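You operate a simulated robot arm through the tools that you are given. There is no shell and no other tool.

The job below is to be done with a simulated two-armed robot. You get a single attempt, and the scene is never put back.

JOB
Refill the diffuser from the small jug.
Fine: cover off, fill to within 25 ml of the blue line, jug back, cover on.

It is judged by the outcome, as a careful person would: the job done as asked, and still so three seconds after it is handed in. It fails if anything else is knocked over, pushed out of place, dropped, spilled or broken. A push-on lid holds only when it is set on centred and level and pressed home; a screw cap is set on level and turned clockwise until tight.

ROBOT AND FRAMES
Two 7-joint arms with fingered hands on one trunk that stands fixed in place. Base frame: the origin is at the foot of the trunk, x ahead of it, y to its left, z up; the work surface is at about z = 480. Readings come in mm, degrees, newtons and seconds.
The left shoulder is at [70, 142, 864], the right one opposite. With the tool pointing down near the work surface each hand reaches from about 100 to 780 mm from the base axis, measured 20 degrees to its own side. Payload 3.6 kg a hand.
The TCP of each hand is the grasp point between the finger pads, 25 mm short of the fingertips. In the tool frame z runs along the fingers and y along their closing line. Largest opening 88 mm; the body of the gripper starts 29 mm behind the TCP. The gripper is a hand of 5 fingers: y runs from the thumb to the fingers, the wrist lies at [-13, -97, -162] in the tool frame, and closing takes about 1.5 s.
Orientation is that of the tool frame in the base frame, as [roll, pitch, yaw] about the fixed x, y, z axes, in that order (R = Rz(yaw) Ry(pitch) Rx(roll)). With the fingers straight down and the wrist toward the robot, the tool's x, y and z point along [0, 1, 0], [1, 0, 0] and [0, 0, -1] of the base frame.

CONTROLS
- The arms move only by the tool move_arm. It takes "left_steps", "right_steps" or both (then of equal length, played together; a hand with none holds still); each is a list of rows, each a list of 2 entries, a list of its own where there are three numbers: the shift along the tool's x, y, z in units of 40 mm (1.0 is 40 mm), then the turn, a rotation vector about the tool's x, y, z in units of 6 degrees (1.0 is 6 degrees). In form: [[[dx, dy, dz], [ax, ay, az]], ...]. A call has 1 to 20 rows; each row shifts and turns the commanded pose from where the row before left it, along the tool's axes as they then stand. "left_fingers" and "right_fingers" are, for a hand that has rows, the opening in per cent of the stroke, from 0 (shut) to 100 (fully open), set as the call begins (left out, the last holds). A call with a number of a shift or a turn outside -1 to 1 is refused whole. A row lasts 0.2 s, in which the tool goes at most 50 mm and 8.6 degrees; a call with a longer step from one row to the next is refused whole, and so is a gripper value outside its range. A pose out of reach is approached as far as the arm can. The call stops where the force on the tool passes 40 N (or 10 N more than at its start, if that is more) or the arm is blocked; 0.2 s more then pass. The fingers move at their own pace (about 72 mm/s each) and stop on an object; they squeeze with about 23 N. The grip force told is the motor's: it shows also when the fingers shut on nothing. Time passes only in rows, and 0.2 s behind the last, so rows that do not move let the fingers close. The reply holds the time, the measured pose of the TCP, the force on the tool along the base axes, the opening and the grip force, in the units named above and with some noise, with the torque about the TCP (base axes, N m) and any sound that the robot's microphone picked up.
- Cameras (640 x 400 px; columns grow to the right, rows downward): "scene" is now at [118.8, 41.8, 1100.1]; the picture's right is [0.46, -0.89, 0.00], its down [-0.54, -0.28, -0.79] and it looks along [0.70, 0.36, -0.61] (base axes); focal length 214 px, centre (320, 200). "left" rides on the left gripper at [-59, -79, -105] in its tool frame; the picture's right is [-0.73, -0.32, 0.61], its down [0.62, -0.68, 0.38] and it looks along [0.29, 0.66, 0.70] (tool axes); focal length 234 px, centre (320, 200). "right" rides on the right gripper at [59, -79, -105] in its tool frame; the picture's right is [-0.73, 0.32, -0.61], its down [-0.62, -0.68, 0.38] and it looks along [-0.29, 0.66, 0.70] (tool axes); focal length 234 px, centre (320, 200). There is no depth. A picture from a camera that has moved, and an enlarged one, comes with that camera's place and axes in the base frame and with its lens. The place of the scene camera against the robot may be out by one fixed shift of up to 18 mm in any direction.
- capture(camera): a new picture of that camera. The clock stands still meanwhile.
- lift_body(by): slides the trunk up (or, below 0, down) by that many mm; the arms and the scene camera ride with it, the base frame stays. It gives what a move gives, with no picture.
- curl_fingers(index, middle, ring, little, thumb_bend, thumb_turn, hand): sets how far each is bent, from 0 (flat) to 1 (curled in); at 0.3 the hand is open as for a grip, at 0.7 the pads meet at the TCP. One left out holds its place. A second passes; each finger stops where it meets its share of the squeeze, and holds until it gets a number again. A gripper value or a shape takes the hand back. It gives what a move gives, with no picture; readings hold the bend of each and the force on index, middle, ring, little, thumb and palm. thumb_turn goes from beside the hand (0) to across from the fingers (1), as for a grip.
- set_grasp(shape, hand): the hand has 5 fingers and takes this shape, open, in about a second: jaw (thumb against the fingers, like two jaws); tri (thumb and two fingers); tip (a fingertip pinch); poke (one finger out to press); point (the index stretched); flat (the hand flat); cup (the hand cupped); fist (a fist). The gripper value then closes the fingers along that shape, each until it touches; the sizes above hold for jaw. It gives what a move gives, with no picture.
- head_to(pan, tilt): turns the head with the scene camera to pan (to the left, within 86 degrees either way) and tilt (down, from -29 to 69), counted from straight ahead of the robot. It gives what a move gives.
- zoom(camera, box): a new picture of the part [left, top, right, bottom] of that camera's present view, enlarged. The clock stands still meanwhile.
- close_job(): hands the job in; it is judged then, once.

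Nothing tells you positions but the pictures and the camera data. Unless the task says otherwise, let go and move clear before handing in.

The tools are called after "Request:" as a command line: name --argument value ..., lists and objects as JSON in quotes. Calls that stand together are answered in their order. move_arm: Moves the arms, as the interface text tells. Its arguments: {"type":"object","properties":{"left_steps":{"type":"array","items":{"type":"array"}},"left_fingers":{"type":"number"},"right_steps":{"type":"array","items":{"type":"array"}},"right_fingers":{"type":"number"}},"required":[]} The other tools are called the same way: lift_body (by) slides the trunk up or down; set_grasp (shape, hand) gives the hand a shape; curl_fingers (index, middle, ring, little, thumb_bend, thumb_turn, hand) moves the fingers one by one; head_to (pan, tilt) turns the head that bears the scene camera; capture (camera) takes a picture; zoom (camera, box) takes an enlarged picture of a part of a camera's view; close_job () hands the job in.

At the start:

```text
time: 0.0
left_tool_pos: [375.3, 425.7, 953.8]
left_tcp_rot: [-180.0, 0.0, 89.9]
left_contact_force: [-0.4, 0.2, -0.4]
left_ft_torque: [0.01, -0.01, -0.02]
left_finger_gap: 87.5
left_gripper_force: 0.2
left_shape: jaw
left_bend: [0.3, 0.3, 0.3, 0.3, 0.3, 0.98]
left_finger forces: [0.1, 0.0, 0.0, 0.1, 0.0, 0.1]
right_tool_pos: [512.9, 36.2, 938.0]
right_tcp_rot: [-179.9, 0.1, 90.0]
right_contact_force: [-0.2, 0.2, 0.7]
right_ft_torque: [0.0, 0.02, -0.01]
right_finger_gap: 88.0
right_gripper_force: 0.2
right_shape: jaw
right_bend: [0.3, 0.3, 0.3, 0.3, 0.3, 0.98]
right_finger forces: [0.0, 0.0, 0.0, 0.0, 0.0, 0.1]
trunk travel left (down, up): [-400.0, 540.0]
head pan, tilt: [27.5, 37.9]
```

scene: 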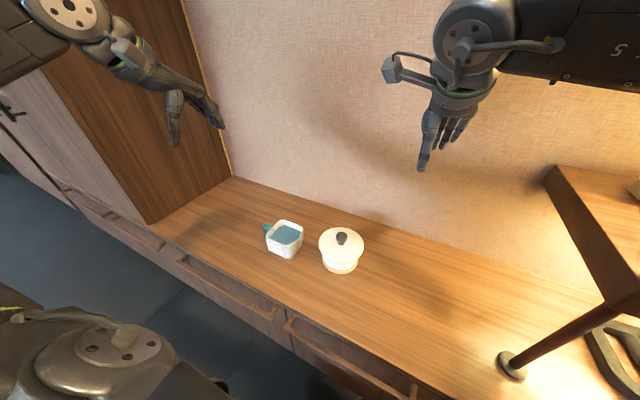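
right: 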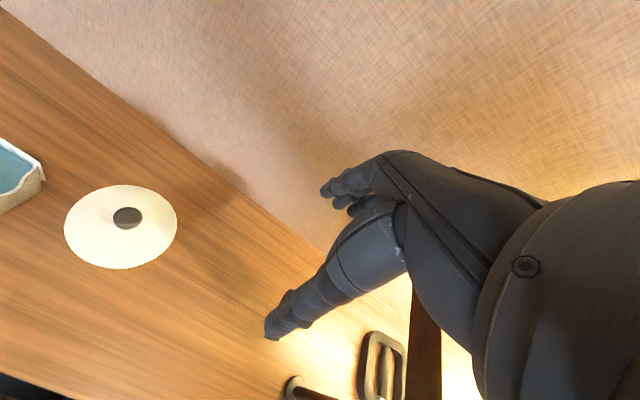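
left: 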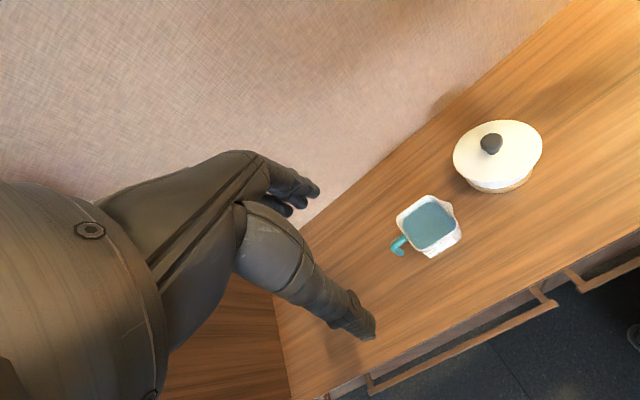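

I see a small white jug with a teal handle, filled with water, and to its right a white diffuser with a dark knob on its cover, both on the wooden surface. First I look closer at both to measure where they are.

Request:
zoom --camera "scene" --box '[240, 190, 400, 290]'

Request:
zoom --camera "left" --box '[370, 100, 570, 270]'

Request:
zoom --camera "right" --box '[0, 120, 240, 290]'

```text
4.00 times, centred on (320, 240) of scene
camera zoom: at [118.8, 41.8, 1100.1], right [0.46, -0.89, 0.0], down [-0.54, -0.28, -0.79], along [0.7, 0.36, -0.61], focal length 858 px, centre (320, 40)
```

zoom: 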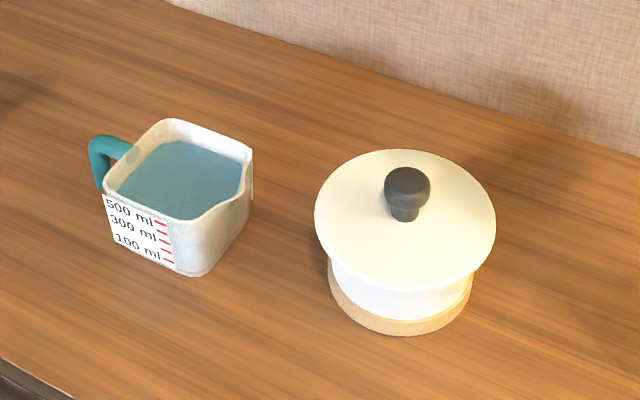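

```text
2.35 times, centred on (470, 185) of left
camera zoom: at [296.2, 367.4, 1059.8], right [-0.32, -0.73, -0.61], down [-0.68, 0.62, -0.38], along [0.66, 0.29, -0.7], focal length 551 px, centre (-33, 235)
```

zoom: 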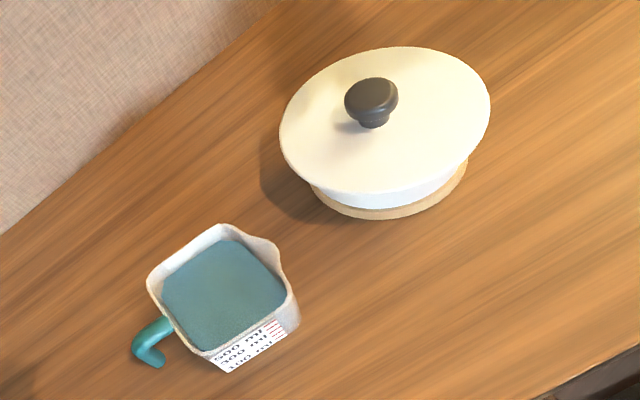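

```text
2.35 times, centred on (120, 205) of right
camera zoom: at [435.3, 93.7, 1041.9], right [0.32, -0.73, 0.61], down [-0.68, -0.62, -0.38], along [0.66, -0.29, -0.7], focal length 551 px, centre (791, 188)
```

zoom: 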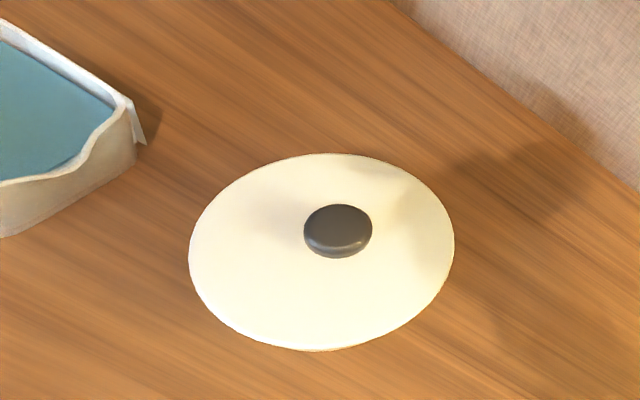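

The jug is near (516, 377) and the diffuser knob near (561, 190, 590). I'll bring the left hand camera nearer to the jug for a better look.

Request:
move_arm --left_steps '[[[-0.194, 0.14, 0.856], [0, 0, 0]], [[-0.194, 0.14, 0.856], [0, 0, 0]], [[-0.194, 0.14, 0.856], [0, 0, 0]], [[-0.194, 0.14, 0.856], [0, 0, 0]], [[-0.194, 0.14, 0.856], [0, 0, 0]], [[-0.194, 0.14, 0.856], [0, 0, 0]], [[-0.194, 0.14, 0.856], [0, 0, 0]], [[0, 0, 0], [0, 0, 0]]]'

Request:
capture --camera "left"

Request:
capture --camera "scene"

```text
time: 1.8
left_tool_pos: [415.3, 371.8, 714.0]
left_tcp_rot: [-179.9, 0.0, 90.1]
left_contact_force: [-0.2, 0.9, -0.3]
left_ft_torque: [0.0, 0.0, 0.01]
left_finger_gap: 87.7
left_gripper_force: 0.0
left_shape: jaw
left_bend: [0.3, 0.3, 0.3, 0.3, 0.3, 0.98]
left_finger forces: [0.0, 0.1, 0.0, 0.0, 0.0, 0.0]
right_tool_pos: [512.5, 35.1, 937.8]
right_tcp_rot: [-180.0, 0.1, 90.0]
right_contact_force: [0.2, -1.0, -0.2]
right_ft_torque: [0.01, 0.0, -0.03]
right_finger_gap: 87.6
right_gripper_force: 0.0
right_shape: jaw
right_bend: [0.3, 0.3, 0.3, 0.3, 0.3, 0.98]
right_finger forces: [0.0, 0.1, 0.0, 0.0, 0.0, 0.1]
trunk travel left (down, up): [-400.0, 540.0]
head pan, tilt: [27.5, 37.9]
```

```text
taken
camera left: at [336.5, 312.3, 819.6], right [-0.32, -0.73, -0.61], down [-0.68, 0.62, -0.38], along [0.66, 0.29, -0.7], focal length 234 px, centre (320, 200)
```

left: 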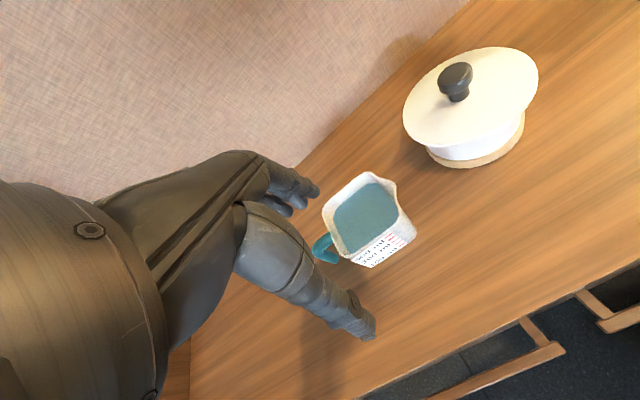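

```text
taken
camera scene: at [118.6, 41.7, 1100.1], right [0.46, -0.89, 0.0], down [-0.54, -0.28, -0.79], along [0.7, 0.36, -0.61], focal length 214 px, centre (320, 200)
```

scene: 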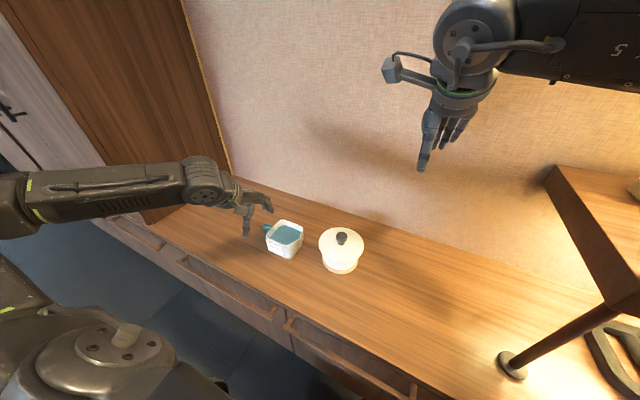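

Request:
zoom --camera "left" --box '[290, 150, 450, 290]'

Request:
zoom --camera "scene" --box '[250, 205, 314, 269]'

Request:
zoom --camera "left" --box '[390, 30, 550, 180]'

```text
2.86 times, centred on (370, 220) of left
camera zoom: at [336.5, 312.3, 819.6], right [-0.32, -0.73, -0.61], down [-0.68, 0.62, -0.38], along [0.66, 0.29, -0.7], focal length 669 px, centre (177, 143)
```

zoom: 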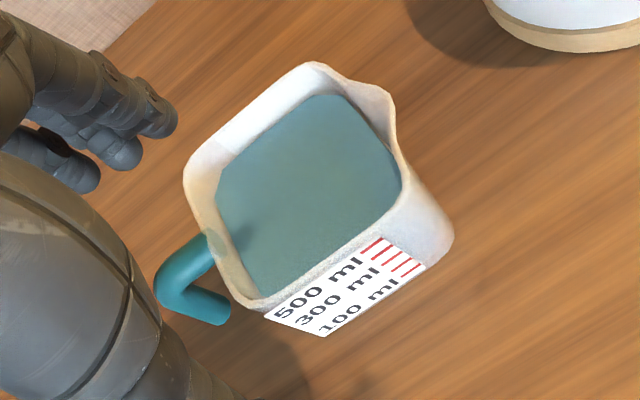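

```text
6.25 times, centred on (282, 237) of scene
camera zoom: at [118.6, 41.7, 1100.1], right [0.46, -0.89, 0.0], down [-0.54, -0.28, -0.79], along [0.7, 0.36, -0.61], focal length 1340 px, centre (558, -31)
```

zoom: 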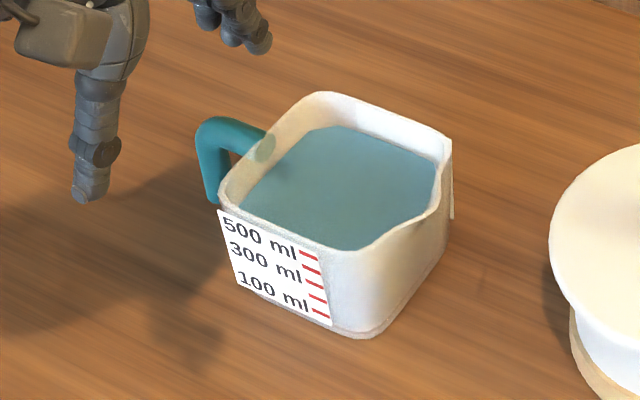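

```text
2.67 times, centred on (470, 105) of left
camera zoom: at [336.5, 312.3, 819.6], right [-0.32, -0.73, -0.61], down [-0.68, 0.62, -0.38], along [0.66, 0.29, -0.7], focal length 624 px, centre (-80, 453)
```

zoom: 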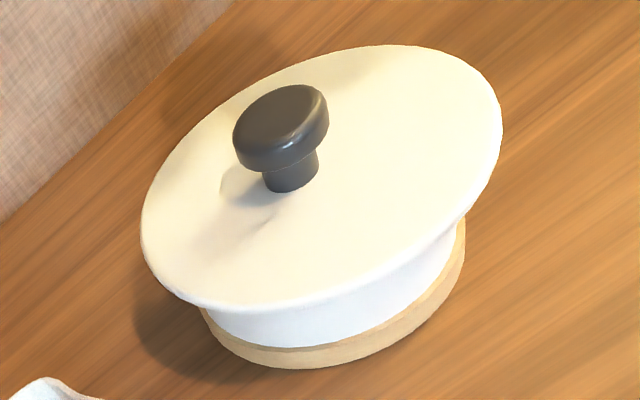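

The jug is a rounded square with its handle toward +y and its spout toward −y. I need better heights and widths, so I'll back the left hand off and tilt it for a lower, more level view.

Request:
move_arm --left_steps '[[[0.07, -0.5, 0.3], [0, 0, 0]], [[0.07, -0.4, 0.5], [0, 0, 0]], [[0.06, 0, 0.8], [0, 0, 0]], [[0, 0, 0], [-0.95, 0, 0]], [[0, 0, 0], [-0.95, 0, 0]], [[0, 0, 0], [-0.95, 0, 0]], [[0, 0, 0], [-0.95, 0, 0]], [[0, 0, 0], [-0.95, 0, 0]], [[0, 0, 0], [-0.95, 0, 0]], [[0, 0, 0], [-0.95, 0, 0]], [[0, 0, 0], [0, 0, 0]]]'

Request:
capture --camera "left"

```text
time: 4.2
left_tool_pos: [377.3, 379.6, 651.6]
left_tcp_rot: [140.0, -0.1, 90.0]
left_contact_force: [-0.3, 0.1, 0.3]
left_ft_torque: [-0.01, 0.0, 0.01]
left_finger_gap: 87.8
left_gripper_force: 0.1
left_shape: jaw
left_bend: [0.3, 0.3, 0.3, 0.3, 0.3, 0.98]
left_finger forces: [0.1, 0.0, 0.1, 0.0, 0.0, 0.1]
right_tool_pos: [512.8, 37.0, 938.2]
right_tcp_rot: [-179.9, 0.0, 89.9]
right_contact_force: [0.5, 0.2, 0.8]
right_ft_torque: [0.0, -0.01, -0.02]
right_finger_gap: 87.7
right_gripper_force: 0.0
right_shape: jaw
right_bend: [0.3, 0.3, 0.3, 0.3, 0.3, 0.98]
right_finger forces: [0.1, 0.0, 0.0, 0.0, 0.1, 0.0]
trunk travel left (down, up): [-400.0, 540.0]
head pan, tilt: [27.5, 37.9]
```

```text
taken
camera left: at [250.5, 320.4, 681.3], right [0.14, -0.73, -0.67], down [-0.28, 0.62, -0.73], along [0.95, 0.29, -0.11], focal length 234 px, centre (320, 200)
```

left: 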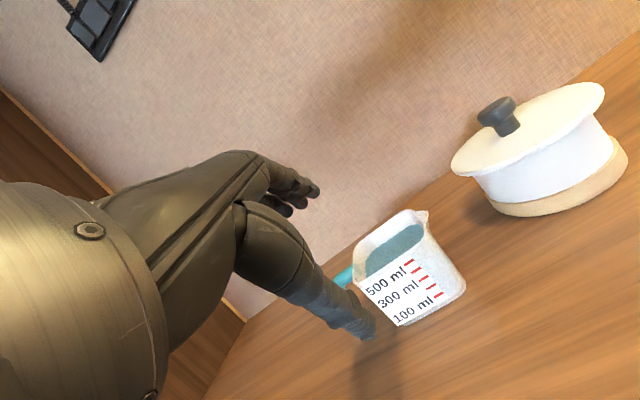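

Request:
zoom --camera "left" --box '[330, 190, 490, 340]'

Request:
zoom --camera "left" --box '[440, 70, 640, 230]'

```text
2.67 times, centred on (410, 265) of left
camera zoom: at [250.5, 320.4, 681.3], right [0.14, -0.73, -0.67], down [-0.28, 0.62, -0.73], along [0.95, 0.29, -0.11], focal length 624 px, centre (80, 27)
```

zoom: 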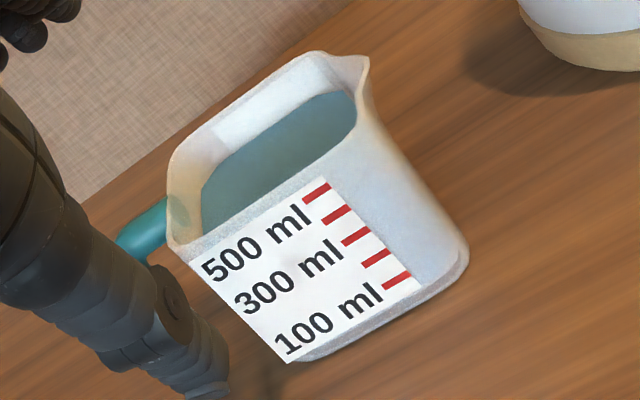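

```text
2.50 times, centred on (540, 150) of left
camera zoom: at [250.5, 320.4, 681.3], right [0.14, -0.73, -0.67], down [-0.28, 0.62, -0.73], along [0.95, 0.29, -0.11], focal length 585 px, centre (-230, 325)
```

zoom: 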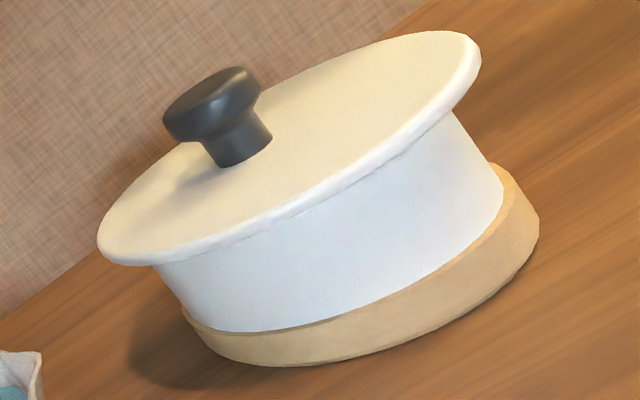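

The jug is about 90 mm square, with its rim at z≈551, centre about (522, 383), spout tip about (523, 317) and handle bar near (520, 464). The body is too wide to grip well, so I'll take it by the handle with the fingers angled 45° down. I'm moving to a pre-grasp pose to look at the handle and check the reach.

Request:
move_arm --left_steps '[[[0, 0, 0], [0.95, 0, 0]], [[0, 0, 0], [0.95, 0, 0]], [[0, 0, 0], [0.95, 0, 0]], [[0, 0, 0], [0.95, 0, 0]], [[0, 0, 0], [0.95, 0, 0]], [[0, 0, 0], [0.95, 0, 0]], [[0, 0, 0], [0.95, 0, 0]], [[0.9, 0.5, 0], [0, 0, 0]], [[0.9, 0.5, 0], [0, 0, 0]], [[0.9, 0.5, 0], [0, 0, 0]], [[0.9, 0.5, 0], [0, 0, 0]], [[0.9, 0.5, 0], [0, -0.9, 0]], [[0, 0, 0], [0, -0.95, 0]], [[0, 0, 0], [0, -0.95, 0]], [[0, 0, 0], [0, -0.95, 0]], [[0, 0, 0], [0, -0.95, 0]], [[0, 0, 0], [0, -0.95, 0]], [[0, 0, 0], [0, -0.95, 0]], [[0, 0, 0], [0, -0.9, 0]], [[0, 0, 0], [0, 0, 0]]]'

Request:
capture --camera "left"

Request:
capture --camera "scene"

```text
time: 8.4
left_tool_pos: [477.3, 559.3, 651.3]
left_tcp_rot: [179.9, 45.1, 90.0]
left_contact_force: [0.4, 0.2, -0.5]
left_ft_torque: [0.0, 0.02, 0.04]
left_finger_gap: 87.6
left_gripper_force: 0.0
left_shape: jaw
left_bend: [0.3, 0.3, 0.3, 0.3, 0.3, 0.98]
left_finger forces: [0.1, 0.0, 0.0, 0.0, 0.1, 0.0]
right_tool_pos: [514.1, 37.1, 938.4]
right_tcp_rot: [-180.0, 0.0, 90.0]
right_contact_force: [0.1, 0.7, 0.8]
right_ft_torque: [0.02, -0.02, -0.02]
right_finger_gap: 87.8
right_gripper_force: 0.1
right_shape: jaw
right_bend: [0.3, 0.3, 0.3, 0.3, 0.3, 0.98]
right_finger forces: [0.0, 0.0, 0.0, 0.0, 0.1, 0.0]
trunk travel left (down, up): [-400.0, 540.0]
head pan, tilt: [27.5, 37.9]
```

```text
taken
camera left: at [399.4, 592.4, 767.2], right [-0.32, -0.94, 0.08], down [-0.68, 0.17, -0.71], along [0.66, -0.29, -0.7], focal length 234 px, centre (320, 200)
```

left: 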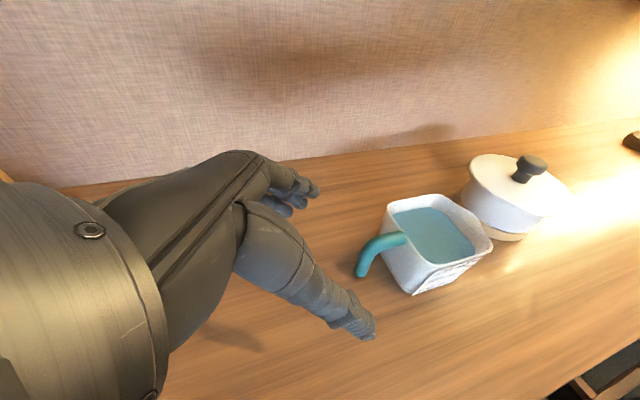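

```text
taken
camera scene: at [118.8, 41.9, 1100.1], right [0.46, -0.89, 0.0], down [-0.54, -0.28, -0.79], along [0.7, 0.36, -0.61], focal length 214 px, centre (320, 200)
```

scene: 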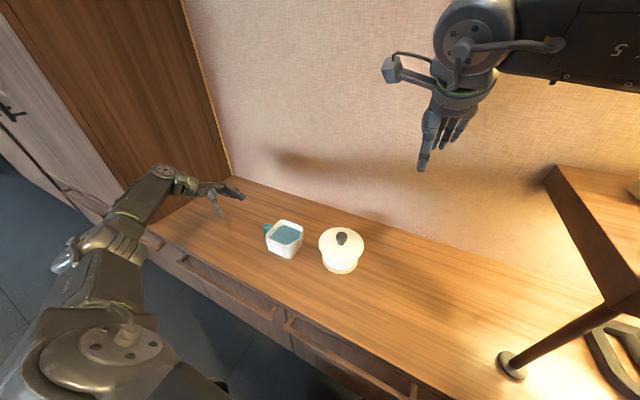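

Request:
zoom --camera "left" --box '[330, 180, 510, 310]'

Request:
zoom --camera "left" --box '[440, 130, 600, 260]'

```text
3.08 times, centred on (420, 245) of left
camera zoom: at [399.4, 592.4, 767.2], right [-0.32, -0.94, 0.08], down [-0.68, 0.17, -0.71], along [0.66, -0.29, -0.7], focal length 720 px, centre (12, 62)
```

zoom: 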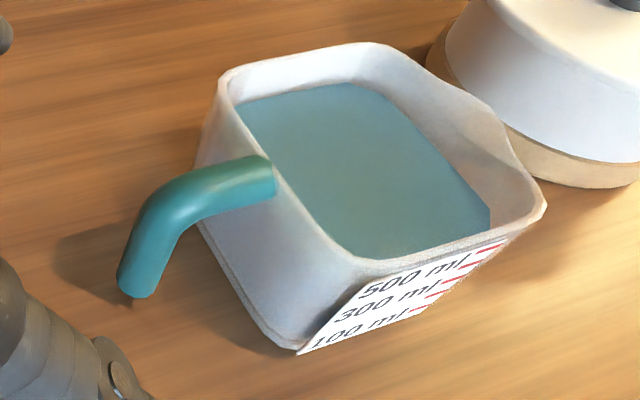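

```text
3.08 times, centred on (520, 195) of left
camera zoom: at [399.4, 592.4, 767.2], right [-0.32, -0.94, 0.08], down [-0.68, 0.17, -0.71], along [0.66, -0.29, -0.7], focal length 720 px, centre (-295, 215)
```

zoom: 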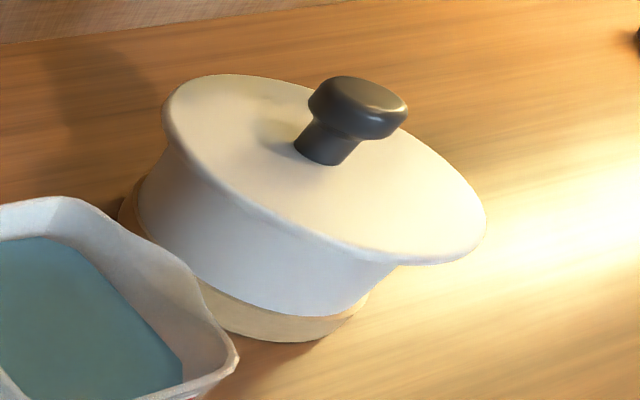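

The handle is an open hook, while the body faces in ±x are flat and about 86 mm apart. Knob top is around (563, 186, 593). I'll bring the right hand above the knob and check how wide the left hand can open with less bend.

Request:
move_arm --right_steps '[[[0.4, 0.13, 0.7], [0, 0, 0]], [[0.45, 0.15, 0.75], [0, 0, 0]], [[0.45, 0.15, 0.75], [0, 0, 0]], [[0.45, 0.15, 0.75], [0, 0, 0]], [[0.45, 0.15, 0.75], [0, 0, 0]], [[0.45, 0.15, 0.75], [0, 0, 0]], [[0.45, 0.15, 0.75], [0, 0, 0]], [[0.45, 0.15, 0.75], [0, 0, 0]], [[0.2, 0.07, 0.2], [0, 0, 0]], [[0, 0, 0], [0, 0, 0]]]'

Request:
curl_fingers --hand "left" --index 0.15 --middle 0.15 --ring 0.15 --little 0.15 --thumb_bend 0.15 --thumb_turn 1.0

Request:
capture --camera "right"

Request:
capture --camera "left"

Request:
capture --camera "scene"

```text
time: 10.6
left_tool_pos: [477.5, 559.6, 650.9]
left_tcp_rot: [-180.0, 44.9, 90.0]
left_contact_force: [0.6, -0.6, -1.1]
left_ft_torque: [0.01, -0.01, 0.01]
left_finger_gap: 88.1
left_gripper_force: 0.1
left_shape: jaw
left_bend: [0.3, 0.3, 0.3, 0.3, 0.3, 0.98]
left_finger forces: [0.1, 0.1, 0.0, 0.1, 0.0, 0.0]
right_tool_pos: [563.3, 186.5, 691.9]
right_tcp_rot: [-179.9, 0.0, 90.0]
right_contact_force: [0.1, 0.0, 0.1]
right_ft_torque: [0.0, -0.01, -0.01]
right_finger_gap: 87.6
right_gripper_force: 0.1
right_shape: jaw
right_bend: [0.3, 0.3, 0.3, 0.3, 0.3, 0.98]
right_finger forces: [0.1, 0.1, 0.0, 0.0, 0.0, 0.0]
trunk travel left (down, up): [-400.0, 540.0]
head pan, tilt: [27.5, 37.9]
```

```text
time: 11.6
left_tool_pos: [478.2, 559.3, 650.4]
left_tcp_rot: [-180.0, 45.0, 90.0]
left_contact_force: [0.4, -0.4, 0.7]
left_ft_torque: [0.0, -0.01, 0.0]
left_finger_gap: 112.0
left_gripper_force: 0.1
left_shape: fingers
left_bend: [0.15, 0.15, 0.15, 0.15, 0.15, 0.96]
left_finger forces: [0.0, 0.0, 0.1, 0.1, 0.0, 0.0]
right_tool_pos: [563.8, 185.9, 692.1]
right_tcp_rot: [180.0, 0.0, 90.0]
right_contact_force: [0.5, -0.2, -0.4]
right_ft_torque: [0.01, 0.01, 0.01]
right_finger_gap: 87.8
right_gripper_force: 0.0
right_shape: jaw
right_bend: [0.3, 0.3, 0.3, 0.3, 0.3, 0.98]
right_finger forces: [0.1, 0.0, 0.0, 0.1, 0.0, 0.0]
trunk travel left (down, up): [-400.0, 540.0]
head pan, tilt: [27.5, 37.9]
```

```text
taken
camera right: at [484.5, 243.7, 796.3], right [0.32, -0.73, 0.61], down [-0.68, -0.62, -0.38], along [0.66, -0.29, -0.7], focal length 234 px, centre (320, 200)
```

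right: 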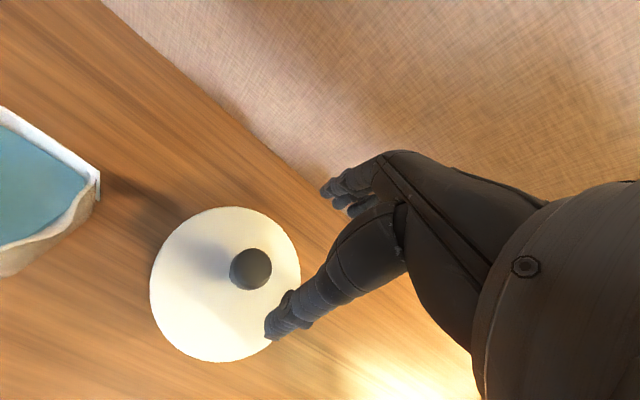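

```text
taken
camera left: at [399.4, 592.4, 767.1], right [-0.32, -0.94, 0.08], down [-0.68, 0.17, -0.71], along [0.66, -0.29, -0.7], focal length 234 px, centre (320, 200)
```

left: 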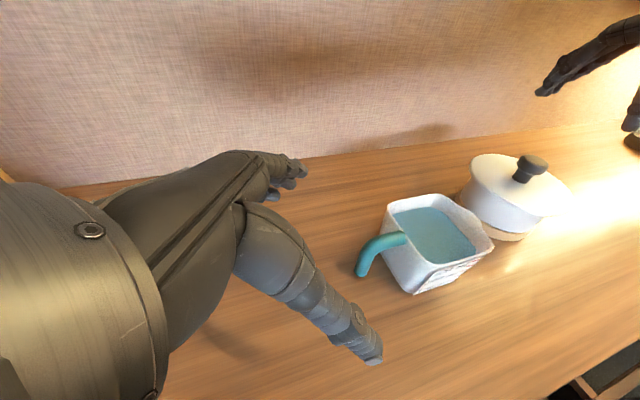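

```text
taken
camera scene: at [118.9, 41.9, 1100.1], right [0.46, -0.89, 0.0], down [-0.54, -0.28, -0.79], along [0.7, 0.36, -0.61], focal length 214 px, centre (320, 200)
```

scene: 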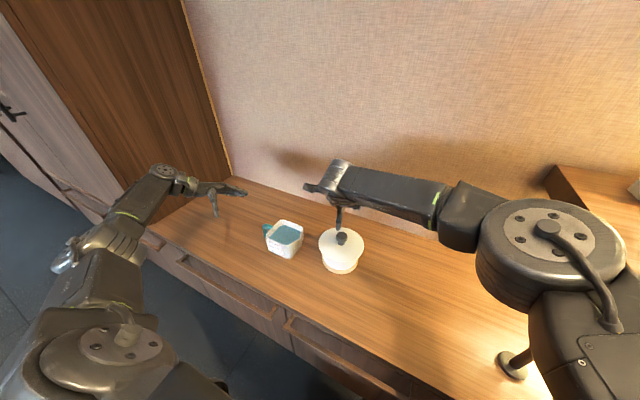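

Request:
zoom --camera "right" --box '[140, 195, 320, 375]'

Request:
zoom --camera "left" --box '[460, 140, 580, 250]'

Request:
zoom --camera "scene" --box '[290, 150, 390, 280]'

```text
2.22 times, centred on (230, 285) of right
camera zoom: at [484.5, 243.7, 796.3], right [0.32, -0.73, 0.61], down [-0.68, -0.62, -0.38], along [0.66, -0.29, -0.7], focal length 520 px, centre (520, 11)
```

zoom: 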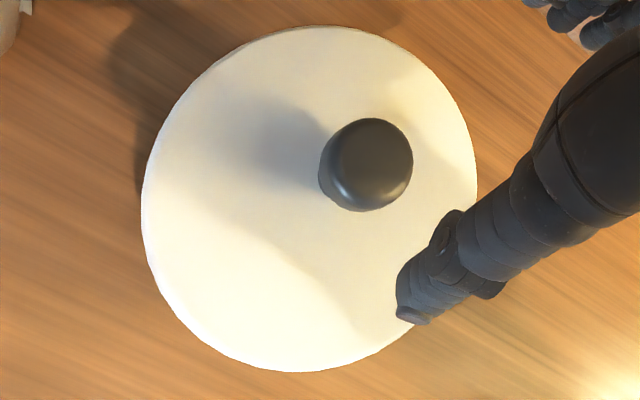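

```text
3.64 times, centred on (520, 195) of left
camera zoom: at [399.4, 592.4, 767.1], right [-0.32, -0.94, 0.08], down [-0.68, 0.17, -0.71], along [0.66, -0.29, -0.7], focal length 852 px, centre (-407, 218)
```

zoom: 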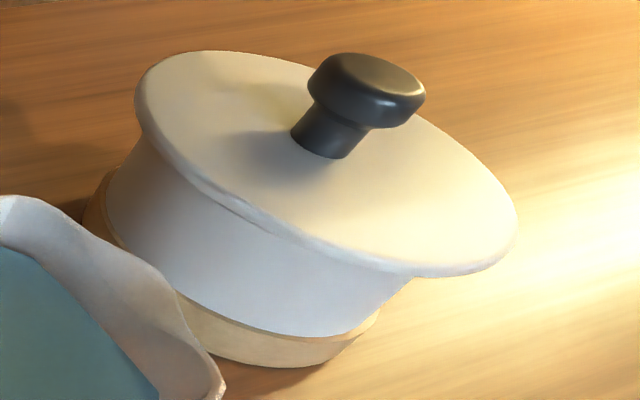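

```text
3.08 times, centred on (340, 215) of scene
camera zoom: at [118.9, 41.9, 1100.1], right [0.46, -0.89, 0.0], down [-0.54, -0.28, -0.79], along [0.7, 0.36, -0.61], focal length 660 px, centre (258, 154)
```

zoom: 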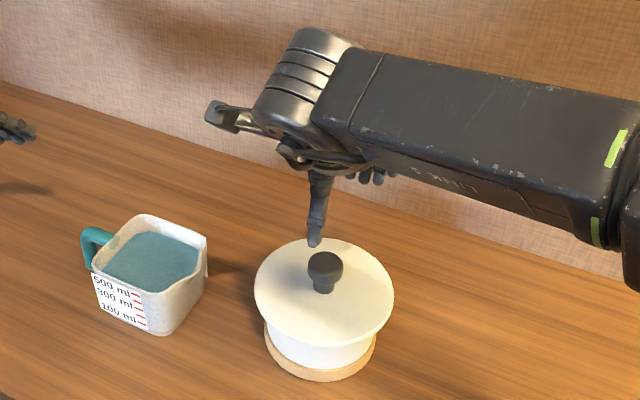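

The knob and lid centre come out at about (561, 188), the knob top at z≈593. I'll lower the right hand over the knob and close on it.

Request:
move_arm --right_steps '[[[0.03, -0.04, 0.7], [0, 0, 0]], [[0.02, -0.02, 0.7], [0, 0, 0]], [[0, 0, 0.6], [0, 0, 0]], [[0, 0, 0.4], [0, 0, 0]], [[0, 0, 0.1], [0, 0, 0]], [[0, 0, 0], [0, 0, 0]]]'

Request:
capture --camera "right"

Request:
capture --camera "left"

```text
time: 13.0
left_tool_pos: [477.9, 560.8, 651.7]
left_tcp_rot: [180.0, 45.0, 90.0]
left_contact_force: [0.5, -0.9, -0.1]
left_ft_torque: [0.0, 0.02, 0.02]
left_finger_gap: 112.1
left_gripper_force: 0.1
left_shape: fingers
left_bend: [0.15, 0.15, 0.15, 0.15, 0.15, 0.96]
left_finger forces: [0.0, 0.0, 0.0, 0.1, 0.0, 0.1]
right_tool_pos: [560.2, 188.4, 592.0]
right_tcp_rot: [-179.9, 0.0, 90.0]
right_contact_force: [-0.4, 0.1, 0.0]
right_ft_torque: [0.01, 0.0, -0.01]
right_finger_gap: 87.4
right_gripper_force: 0.1
right_shape: jaw
right_bend: [0.3, 0.3, 0.3, 0.3, 0.3, 0.98]
right_finger forces: [0.0, 0.0, 0.1, 0.0, 0.0, 0.1]
trunk travel left (down, up): [-400.0, 540.0]
head pan, tilt: [27.5, 37.9]
```

```text
taken
camera right: at [482.7, 245.8, 695.4], right [0.32, -0.73, 0.61], down [-0.68, -0.62, -0.38], along [0.66, -0.29, -0.7], focal length 234 px, centre (320, 200)
```

right: 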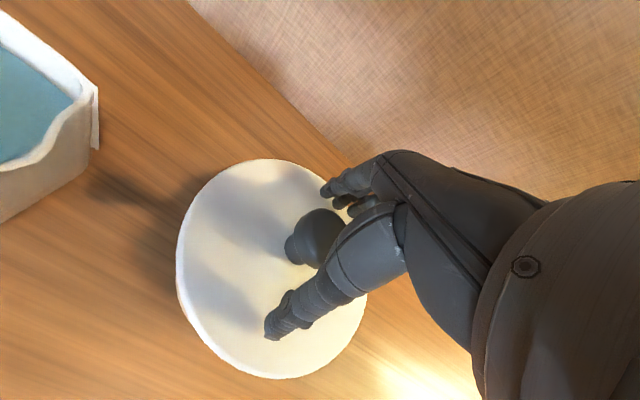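

```text
taken
camera left: at [399.4, 592.4, 767.2], right [-0.32, -0.94, 0.08], down [-0.68, 0.17, -0.71], along [0.66, -0.29, -0.7], focal length 234 px, centre (320, 200)
```

left: 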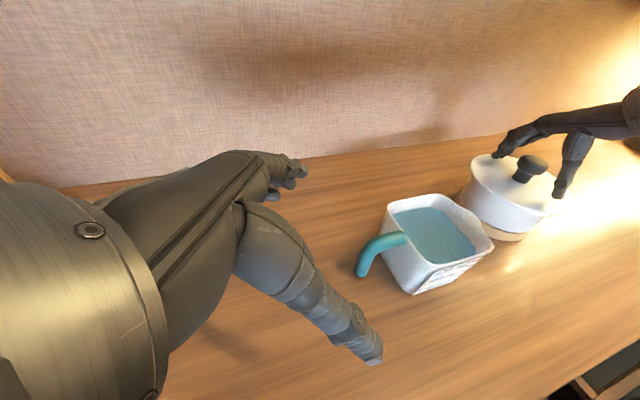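

Request:
zoom --camera "left" --box '[460, 110, 600, 250]'

Request:
zoom --camera "scene" --box '[300, 200, 380, 280]'

```text
2.86 times, centred on (530, 180) of left
camera zoom: at [399.4, 592.4, 767.2], right [-0.32, -0.94, 0.08], down [-0.68, 0.17, -0.71], along [0.66, -0.29, -0.7], focal length 669 px, centre (-280, 257)
```

zoom: 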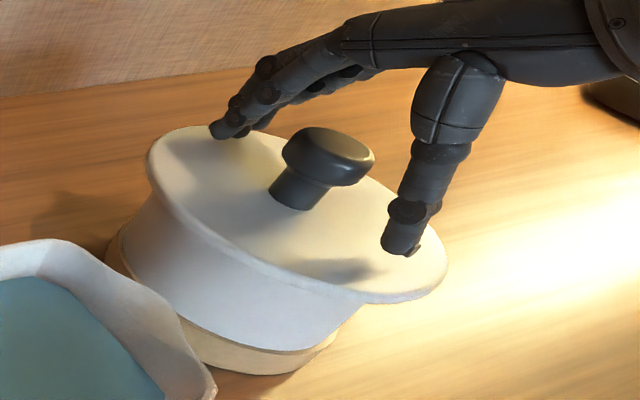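

```text
5.00 times, centred on (340, 240) of scene
camera zoom: at [118.9, 41.9, 1100.1], right [0.46, -0.89, 0.0], down [-0.54, -0.28, -0.79], along [0.7, 0.36, -0.61], focal length 1072 px, centre (220, 0)
```

zoom: 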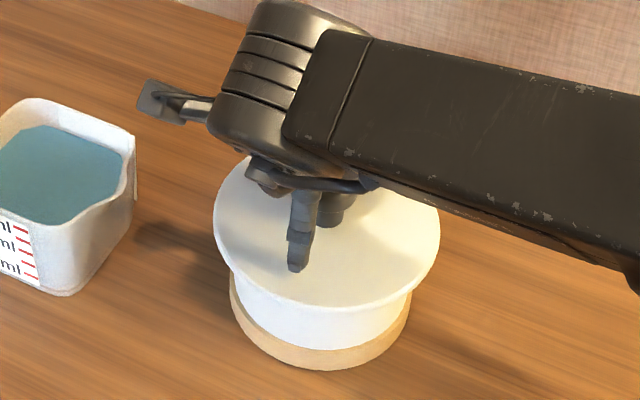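

The hand sits well around the knob, with the fingers on the far side and the thumb on the near side. I'll close on the knob now.

Request:
move_arm --right_steps '[[[0, 0, 0], [0, 0, 0]], [[0, 0, 0], [0, 0, 0]], [[0, 0, 0], [0, 0, 0]], [[0, 0, 0], [0, 0, 0]], [[0, 0, 0], [0, 0, 0]], [[0, 0, 0], [0, 0, 0]], [[0, 0, 0], [0, 0, 0]], [[0, 0, 0], [0, 0, 0]]]' --right_fingers 0

Request:
zoom --camera "left" --box '[460, 110, 600, 250]'

Request:
capture --camera "right"

```text
time: 14.8
left_tool_pos: [478.4, 559.2, 651.0]
left_tcp_rot: [179.9, 45.1, 89.9]
left_contact_force: [0.2, 0.1, -0.4]
left_ft_torque: [0.01, -0.01, -0.03]
left_finger_gap: 112.3
left_gripper_force: 0.0
left_shape: fingers
left_bend: [0.15, 0.15, 0.15, 0.15, 0.15, 0.96]
left_finger forces: [0.0, 0.0, 0.0, 0.0, 0.0, 0.0]
right_tool_pos: [561.3, 188.5, 590.4]
right_tcp_rot: [-180.0, 0.0, 90.0]
right_contact_force: [0.2, 0.3, 1.0]
right_ft_torque: [-0.01, -0.09, -0.03]
right_finger_gap: 20.9
right_gripper_force: 23.7
right_shape: jaw
right_bend: [0.74, 0.63, 0.65, 0.64, 0.78, 1.0]
right_finger forces: [12.9, 5.2, 0.1, 0.0, 17.9, 0.0]
trunk travel left (down, up): [-400.0, 540.0]
head pan, tilt: [27.5, 37.9]
```

```text
2.86 times, centred on (530, 180) of left
camera zoom: at [399.2, 592.3, 767.3], right [-0.32, -0.94, 0.08], down [-0.68, 0.17, -0.71], along [0.66, -0.29, -0.7], focal length 669 px, centre (-280, 257)
```

zoom: 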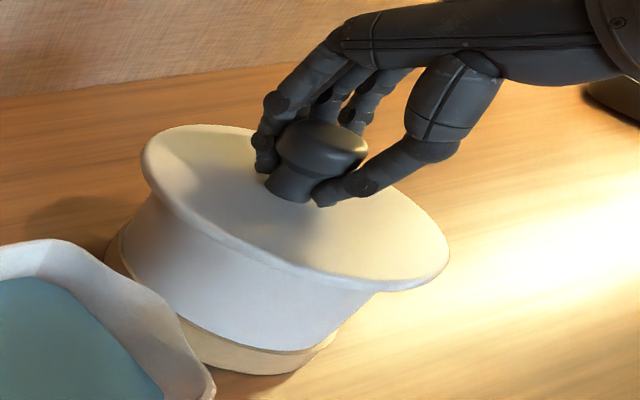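

```text
taken
camera right: at [482.5, 245.7, 695.8], right [0.32, -0.73, 0.61], down [-0.68, -0.62, -0.38], along [0.66, -0.29, -0.7], focal length 234 px, centre (320, 200)
```

right: 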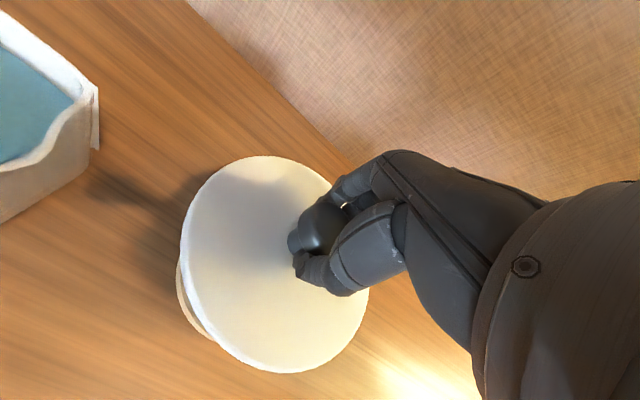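

The fingers hold the knob under its cap, and the lid looks slightly raised already, so it rests loosely. I'll lift it gently and check.

Request:
move_arm --right_steps '[[[0, 0, -0.2], [0, 0, 0]], [[0, 0, -0.3], [0, 0, 0]], [[0, 0, -0.4], [0, 0, 0]], [[0, 0, -0.4], [0, 0, 0]], [[0, 0, 0], [0, 0, 0]]]'

Request:
capture --camera "left"

Request:
capture --camera "right"

Request:
zoom --camera "scene" --box '[270, 160, 390, 280]'

```text
time: 16.0
left_tool_pos: [478.2, 560.3, 650.8]
left_tcp_rot: [179.9, 45.1, 89.9]
left_contact_force: [1.3, 0.3, -0.3]
left_ft_torque: [0.0, -0.03, -0.01]
left_finger_gap: 112.2
left_gripper_force: 0.1
left_shape: fingers
left_bend: [0.15, 0.15, 0.15, 0.15, 0.15, 0.96]
left_finger forces: [0.1, 0.0, 0.0, 0.1, 0.0, 0.0]
right_tool_pos: [560.8, 188.2, 644.1]
right_tcp_rot: [-179.9, 0.0, 90.0]
right_contact_force: [0.1, 0.2, -0.2]
right_ft_torque: [-0.02, -0.03, -0.04]
right_finger_gap: 21.2
right_gripper_force: 22.9
right_shape: jaw
right_bend: [0.74, 0.63, 0.65, 0.63, 0.78, 1.0]
right_finger forces: [13.7, 4.7, 0.1, 0.1, 17.6, 0.0]
trunk travel left (down, up): [-400.0, 540.0]
head pan, tilt: [27.5, 37.9]
```

```text
taken
camera left: at [399.5, 592.4, 767.0], right [-0.32, -0.94, 0.08], down [-0.68, 0.17, -0.71], along [0.66, -0.29, -0.7], focal length 234 px, centre (320, 200)
```

left: 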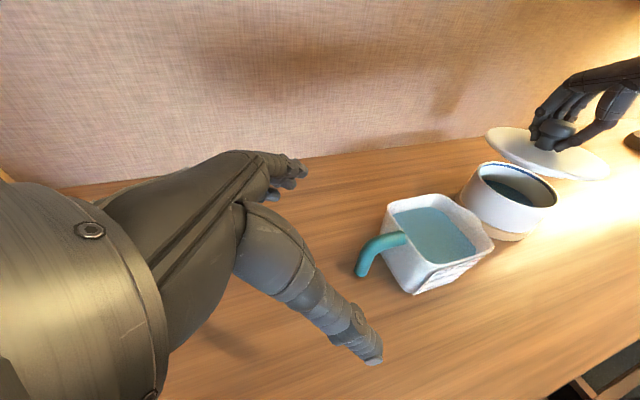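

```text
taken
camera right: at [483.0, 246.1, 747.9], right [0.32, -0.73, 0.61], down [-0.68, -0.62, -0.38], along [0.66, -0.29, -0.7], focal length 234 px, centre (320, 200)
```

right: 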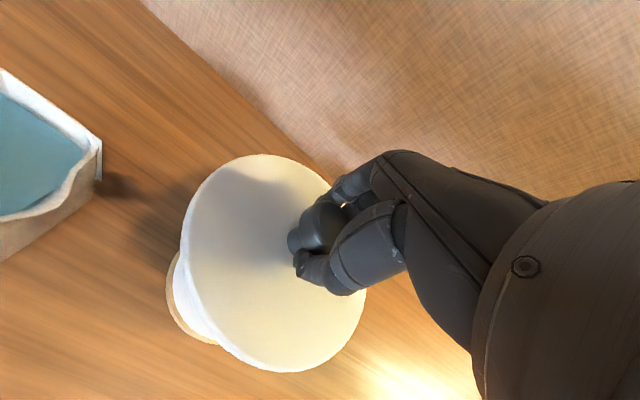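

```text
3.33 times, centred on (330, 220) of scene
camera zoom: at [119.0, 42.0, 1100.0], right [0.46, -0.89, 0.0], down [-0.55, -0.28, -0.79], along [0.7, 0.36, -0.61], focal length 715 px, centre (287, 133)
```

zoom: 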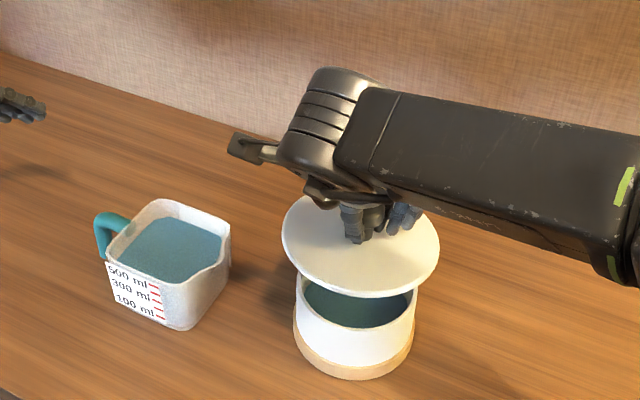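

The cover is off and held by its knob. I'll carry it well clear to the right and then look into the diffuser for the blue line and present level.

Request:
move_arm --right_steps '[[[0, 0, -0.6], [0, 0, 0]], [[-0.5, -0.15, -0.4], [0, 0, 0]], [[-0.75, -0.25, 0], [0, 0, 0]], [[-0.75, -0.25, 0], [0, 0, 0]], [[-0.75, -0.25, 0], [0, 0, 0]], [[-0.75, -0.25, 0], [0, 0, 0]], [[-0.75, -0.25, 0], [0, 0, 0]], [[-0.75, -0.25, 0], [0, 0, 0]], [[-0.7, -0.2, 0], [0, 0, 0]], [[-0.5, -0.1, 0], [0, 0, 0]], [[0, 0, 0], [0, 0, 0]]]'

Request:
capture --camera "scene"

Request:
zoom --camera "scene" --box '[300, 210, 380, 280]'

Request:
zoom --camera "left" --box '[450, 130, 570, 250]'

Request:
capture --camera "right"

```text
time: 18.4
left_tool_pos: [477.7, 559.9, 651.2]
left_tcp_rot: [-180.0, 45.0, 90.0]
left_contact_force: [0.5, -0.5, 1.1]
left_ft_torque: [0.0, 0.01, -0.01]
left_finger_gap: 112.4
left_gripper_force: 0.0
left_shape: fingers
left_bend: [0.15, 0.15, 0.15, 0.15, 0.15, 0.96]
left_finger forces: [0.1, 0.1, 0.1, 0.0, 0.0, 0.1]
right_tool_pos: [483.5, -60.5, 684.3]
right_tcp_rot: [-179.8, 0.0, 89.9]
right_contact_force: [-0.6, -0.3, -1.3]
right_ft_torque: [-0.04, 0.0, -0.05]
right_finger_gap: 20.9
right_gripper_force: 23.0
right_shape: jaw
right_bend: [0.74, 0.63, 0.65, 0.63, 0.78, 1.0]
right_finger forces: [14.3, 4.9, 0.0, 0.1, 18.1, 0.0]
trunk travel left (down, up): [-400.0, 540.0]
head pan, tilt: [27.5, 37.9]
```

```text
taken
camera scene: at [119.0, 42.0, 1100.0], right [0.46, -0.89, 0.0], down [-0.54, -0.28, -0.79], along [0.7, 0.36, -0.61], focal length 214 px, centre (320, 200)
```

scene: 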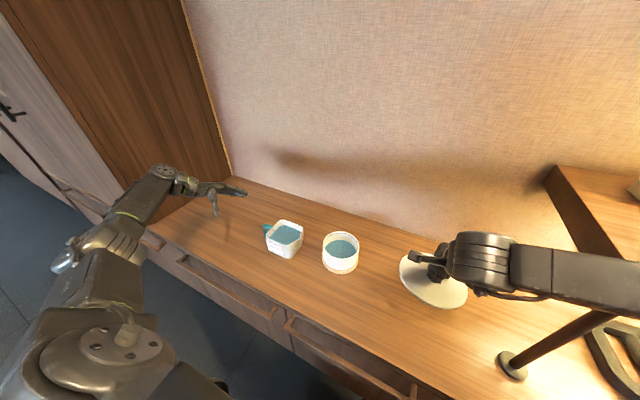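

```text
5.71 times, centred on (340, 245) of scene
camera zoom: at [119.0, 42.0, 1100.0], right [0.46, -0.89, 0.0], down [-0.54, -0.28, -0.79], along [0.7, 0.36, -0.61], focal length 1226 px, centre (206, -57)
```

zoom: 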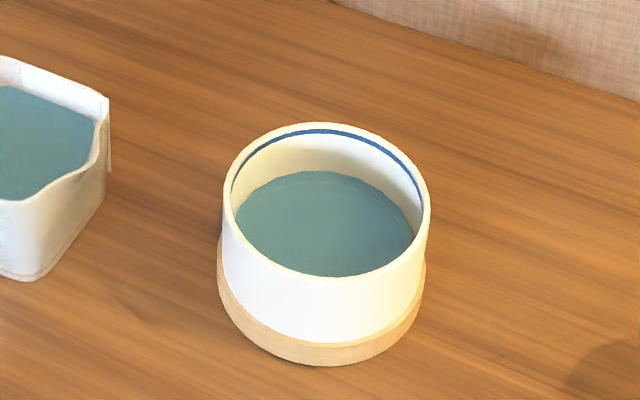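

```text
3.33 times, centred on (510, 190) of left
camera zoom: at [399.5, 592.5, 767.0], right [-0.32, -0.94, 0.08], down [-0.68, 0.17, -0.71], along [0.66, -0.29, -0.7], focal length 781 px, centre (-313, 233)
```

zoom: 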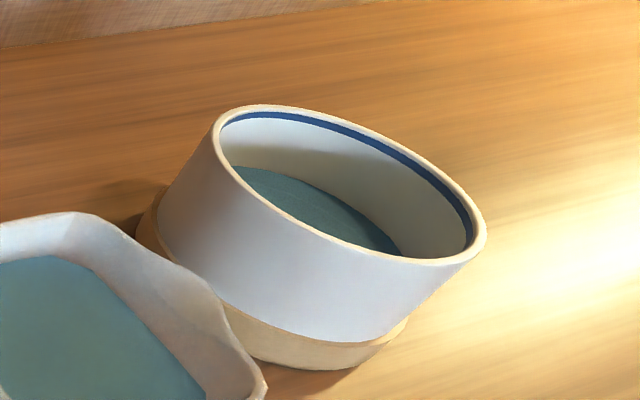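

```text
taken
camera right: at [405.1, -2.5, 788.2], right [0.32, -0.73, 0.61], down [-0.68, -0.62, -0.38], along [0.66, -0.29, -0.7], focal length 234 px, centre (320, 200)
```

right: 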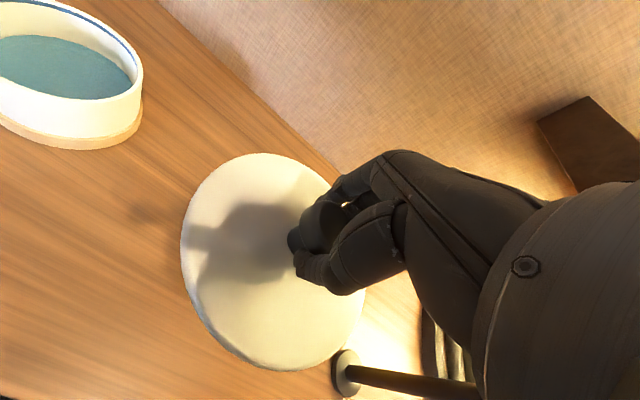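

The blue line lies about 30 mm above the present water level, so I need roughly 270 ml out of about 500 ml in the jug. The handle is an inverted L, with the bend near (519, 463, 545). I'll set the left hand to jaw and move it to a stand-off 80 mm back from the handle along its 45° approach.

Request:
set_grasp --hand "left" --shape "jaw"

Request:
move_arm --left_steps '[[[0.112, 0.342, 0.595], [0, 0, 0]], [[0.112, 0.342, 0.595], [0, 0, 0]], [[0.112, 0.342, 0.595], [0, 0, 0]], [[0, 0, 0], [0, 0, 0]]]'

Request:
capture --camera "left"

Request:
zoom --camera "left" --box '[280, 150, 480, 310]'

Request:
zoom --camera "scene" --box '[210, 180, 320, 270]'

```text
time: 19.3
left_tool_pos: [478.1, 560.1, 651.1]
left_tcp_rot: [180.0, 45.0, 90.0]
left_contact_force: [0.8, 0.5, 0.3]
left_ft_torque: [-0.02, -0.02, 0.01]
left_finger_gap: 88.0
left_gripper_force: 0.1
left_shape: jaw
left_bend: [0.3, 0.3, 0.3, 0.3, 0.3, 0.97]
left_finger forces: [0.1, 0.0, 0.0, 0.1, 0.0, 0.1]
right_tool_pos: [484.4, -60.2, 684.4]
right_tcp_rot: [-179.9, 0.0, 90.0]
right_contact_force: [-0.2, -0.6, -0.9]
right_ft_torque: [0.03, -0.03, 0.0]
right_finger_gap: 21.1
right_gripper_force: 23.1
right_shape: jaw
right_bend: [0.74, 0.63, 0.65, 0.63, 0.78, 1.0]
right_finger forces: [14.1, 4.9, 0.1, 0.1, 17.9, 0.0]
trunk travel left (down, up): [-400.0, 540.0]
head pan, tilt: [27.5, 37.9]
```

```text
time: 20.3
left_tool_pos: [519.4, 519.4, 590.1]
left_tcp_rot: [-180.0, 45.0, 89.9]
left_contact_force: [0.3, -1.0, -0.2]
left_ft_torque: [-0.03, 0.01, 0.0]
left_finger_gap: 87.9
left_gripper_force: 0.0
left_shape: jaw
left_bend: [0.3, 0.3, 0.3, 0.3, 0.3, 0.97]
left_finger forces: [0.1, 0.0, 0.1, 0.1, 0.0, 0.1]
right_tool_pos: [483.1, -60.0, 683.3]
right_tcp_rot: [179.9, -0.1, 90.0]
right_contact_force: [0.7, 0.9, -1.4]
right_ft_torque: [-0.01, -0.02, -0.05]
right_finger_gap: 20.9
right_gripper_force: 22.8
right_shape: jaw
right_bend: [0.74, 0.63, 0.65, 0.63, 0.78, 1.0]
right_finger forces: [14.1, 4.8, 0.1, 0.1, 18.0, 0.0]
trunk travel left (down, up): [-400.0, 540.0]
head pan, tilt: [27.5, 37.9]
```

```text
taken
camera left: at [440.7, 551.5, 707.4], right [-0.32, -0.94, 0.08], down [-0.68, 0.17, -0.71], along [0.66, -0.29, -0.7], focal length 234 px, centre (320, 200)
```

left: 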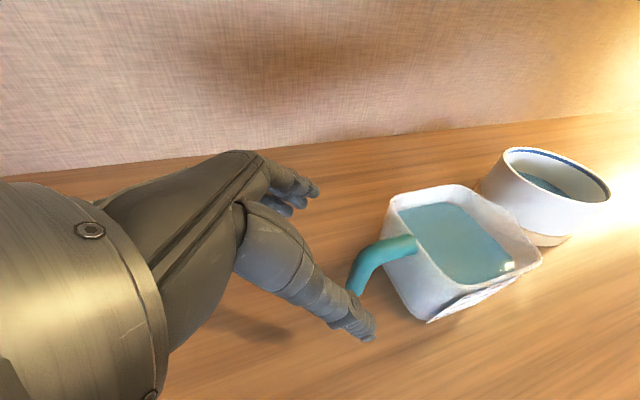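

```text
2.50 times, centred on (380, 230) of left
camera zoom: at [440.7, 551.5, 707.4], right [-0.32, -0.94, 0.08], down [-0.68, 0.17, -0.71], along [0.66, -0.29, -0.7], focal length 585 px, centre (170, 125)
```

zoom: 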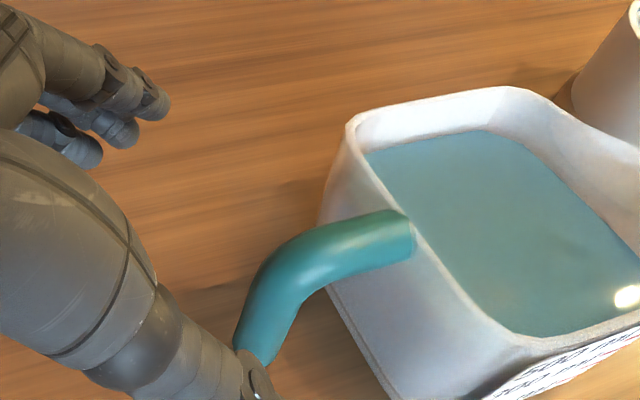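

```text
4.44 times, centred on (265, 225) of scene
camera zoom: at [118.8, 41.8, 1100.1], right [0.46, -0.89, 0.0], down [-0.54, -0.28, -0.79], along [0.7, 0.36, -0.61], focal length 953 px, centre (564, 89)
```

zoom: 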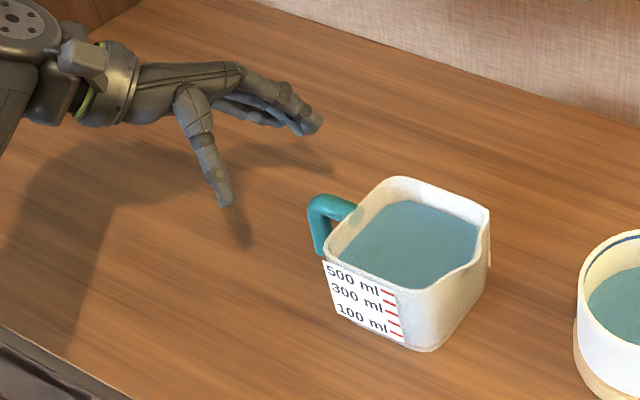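

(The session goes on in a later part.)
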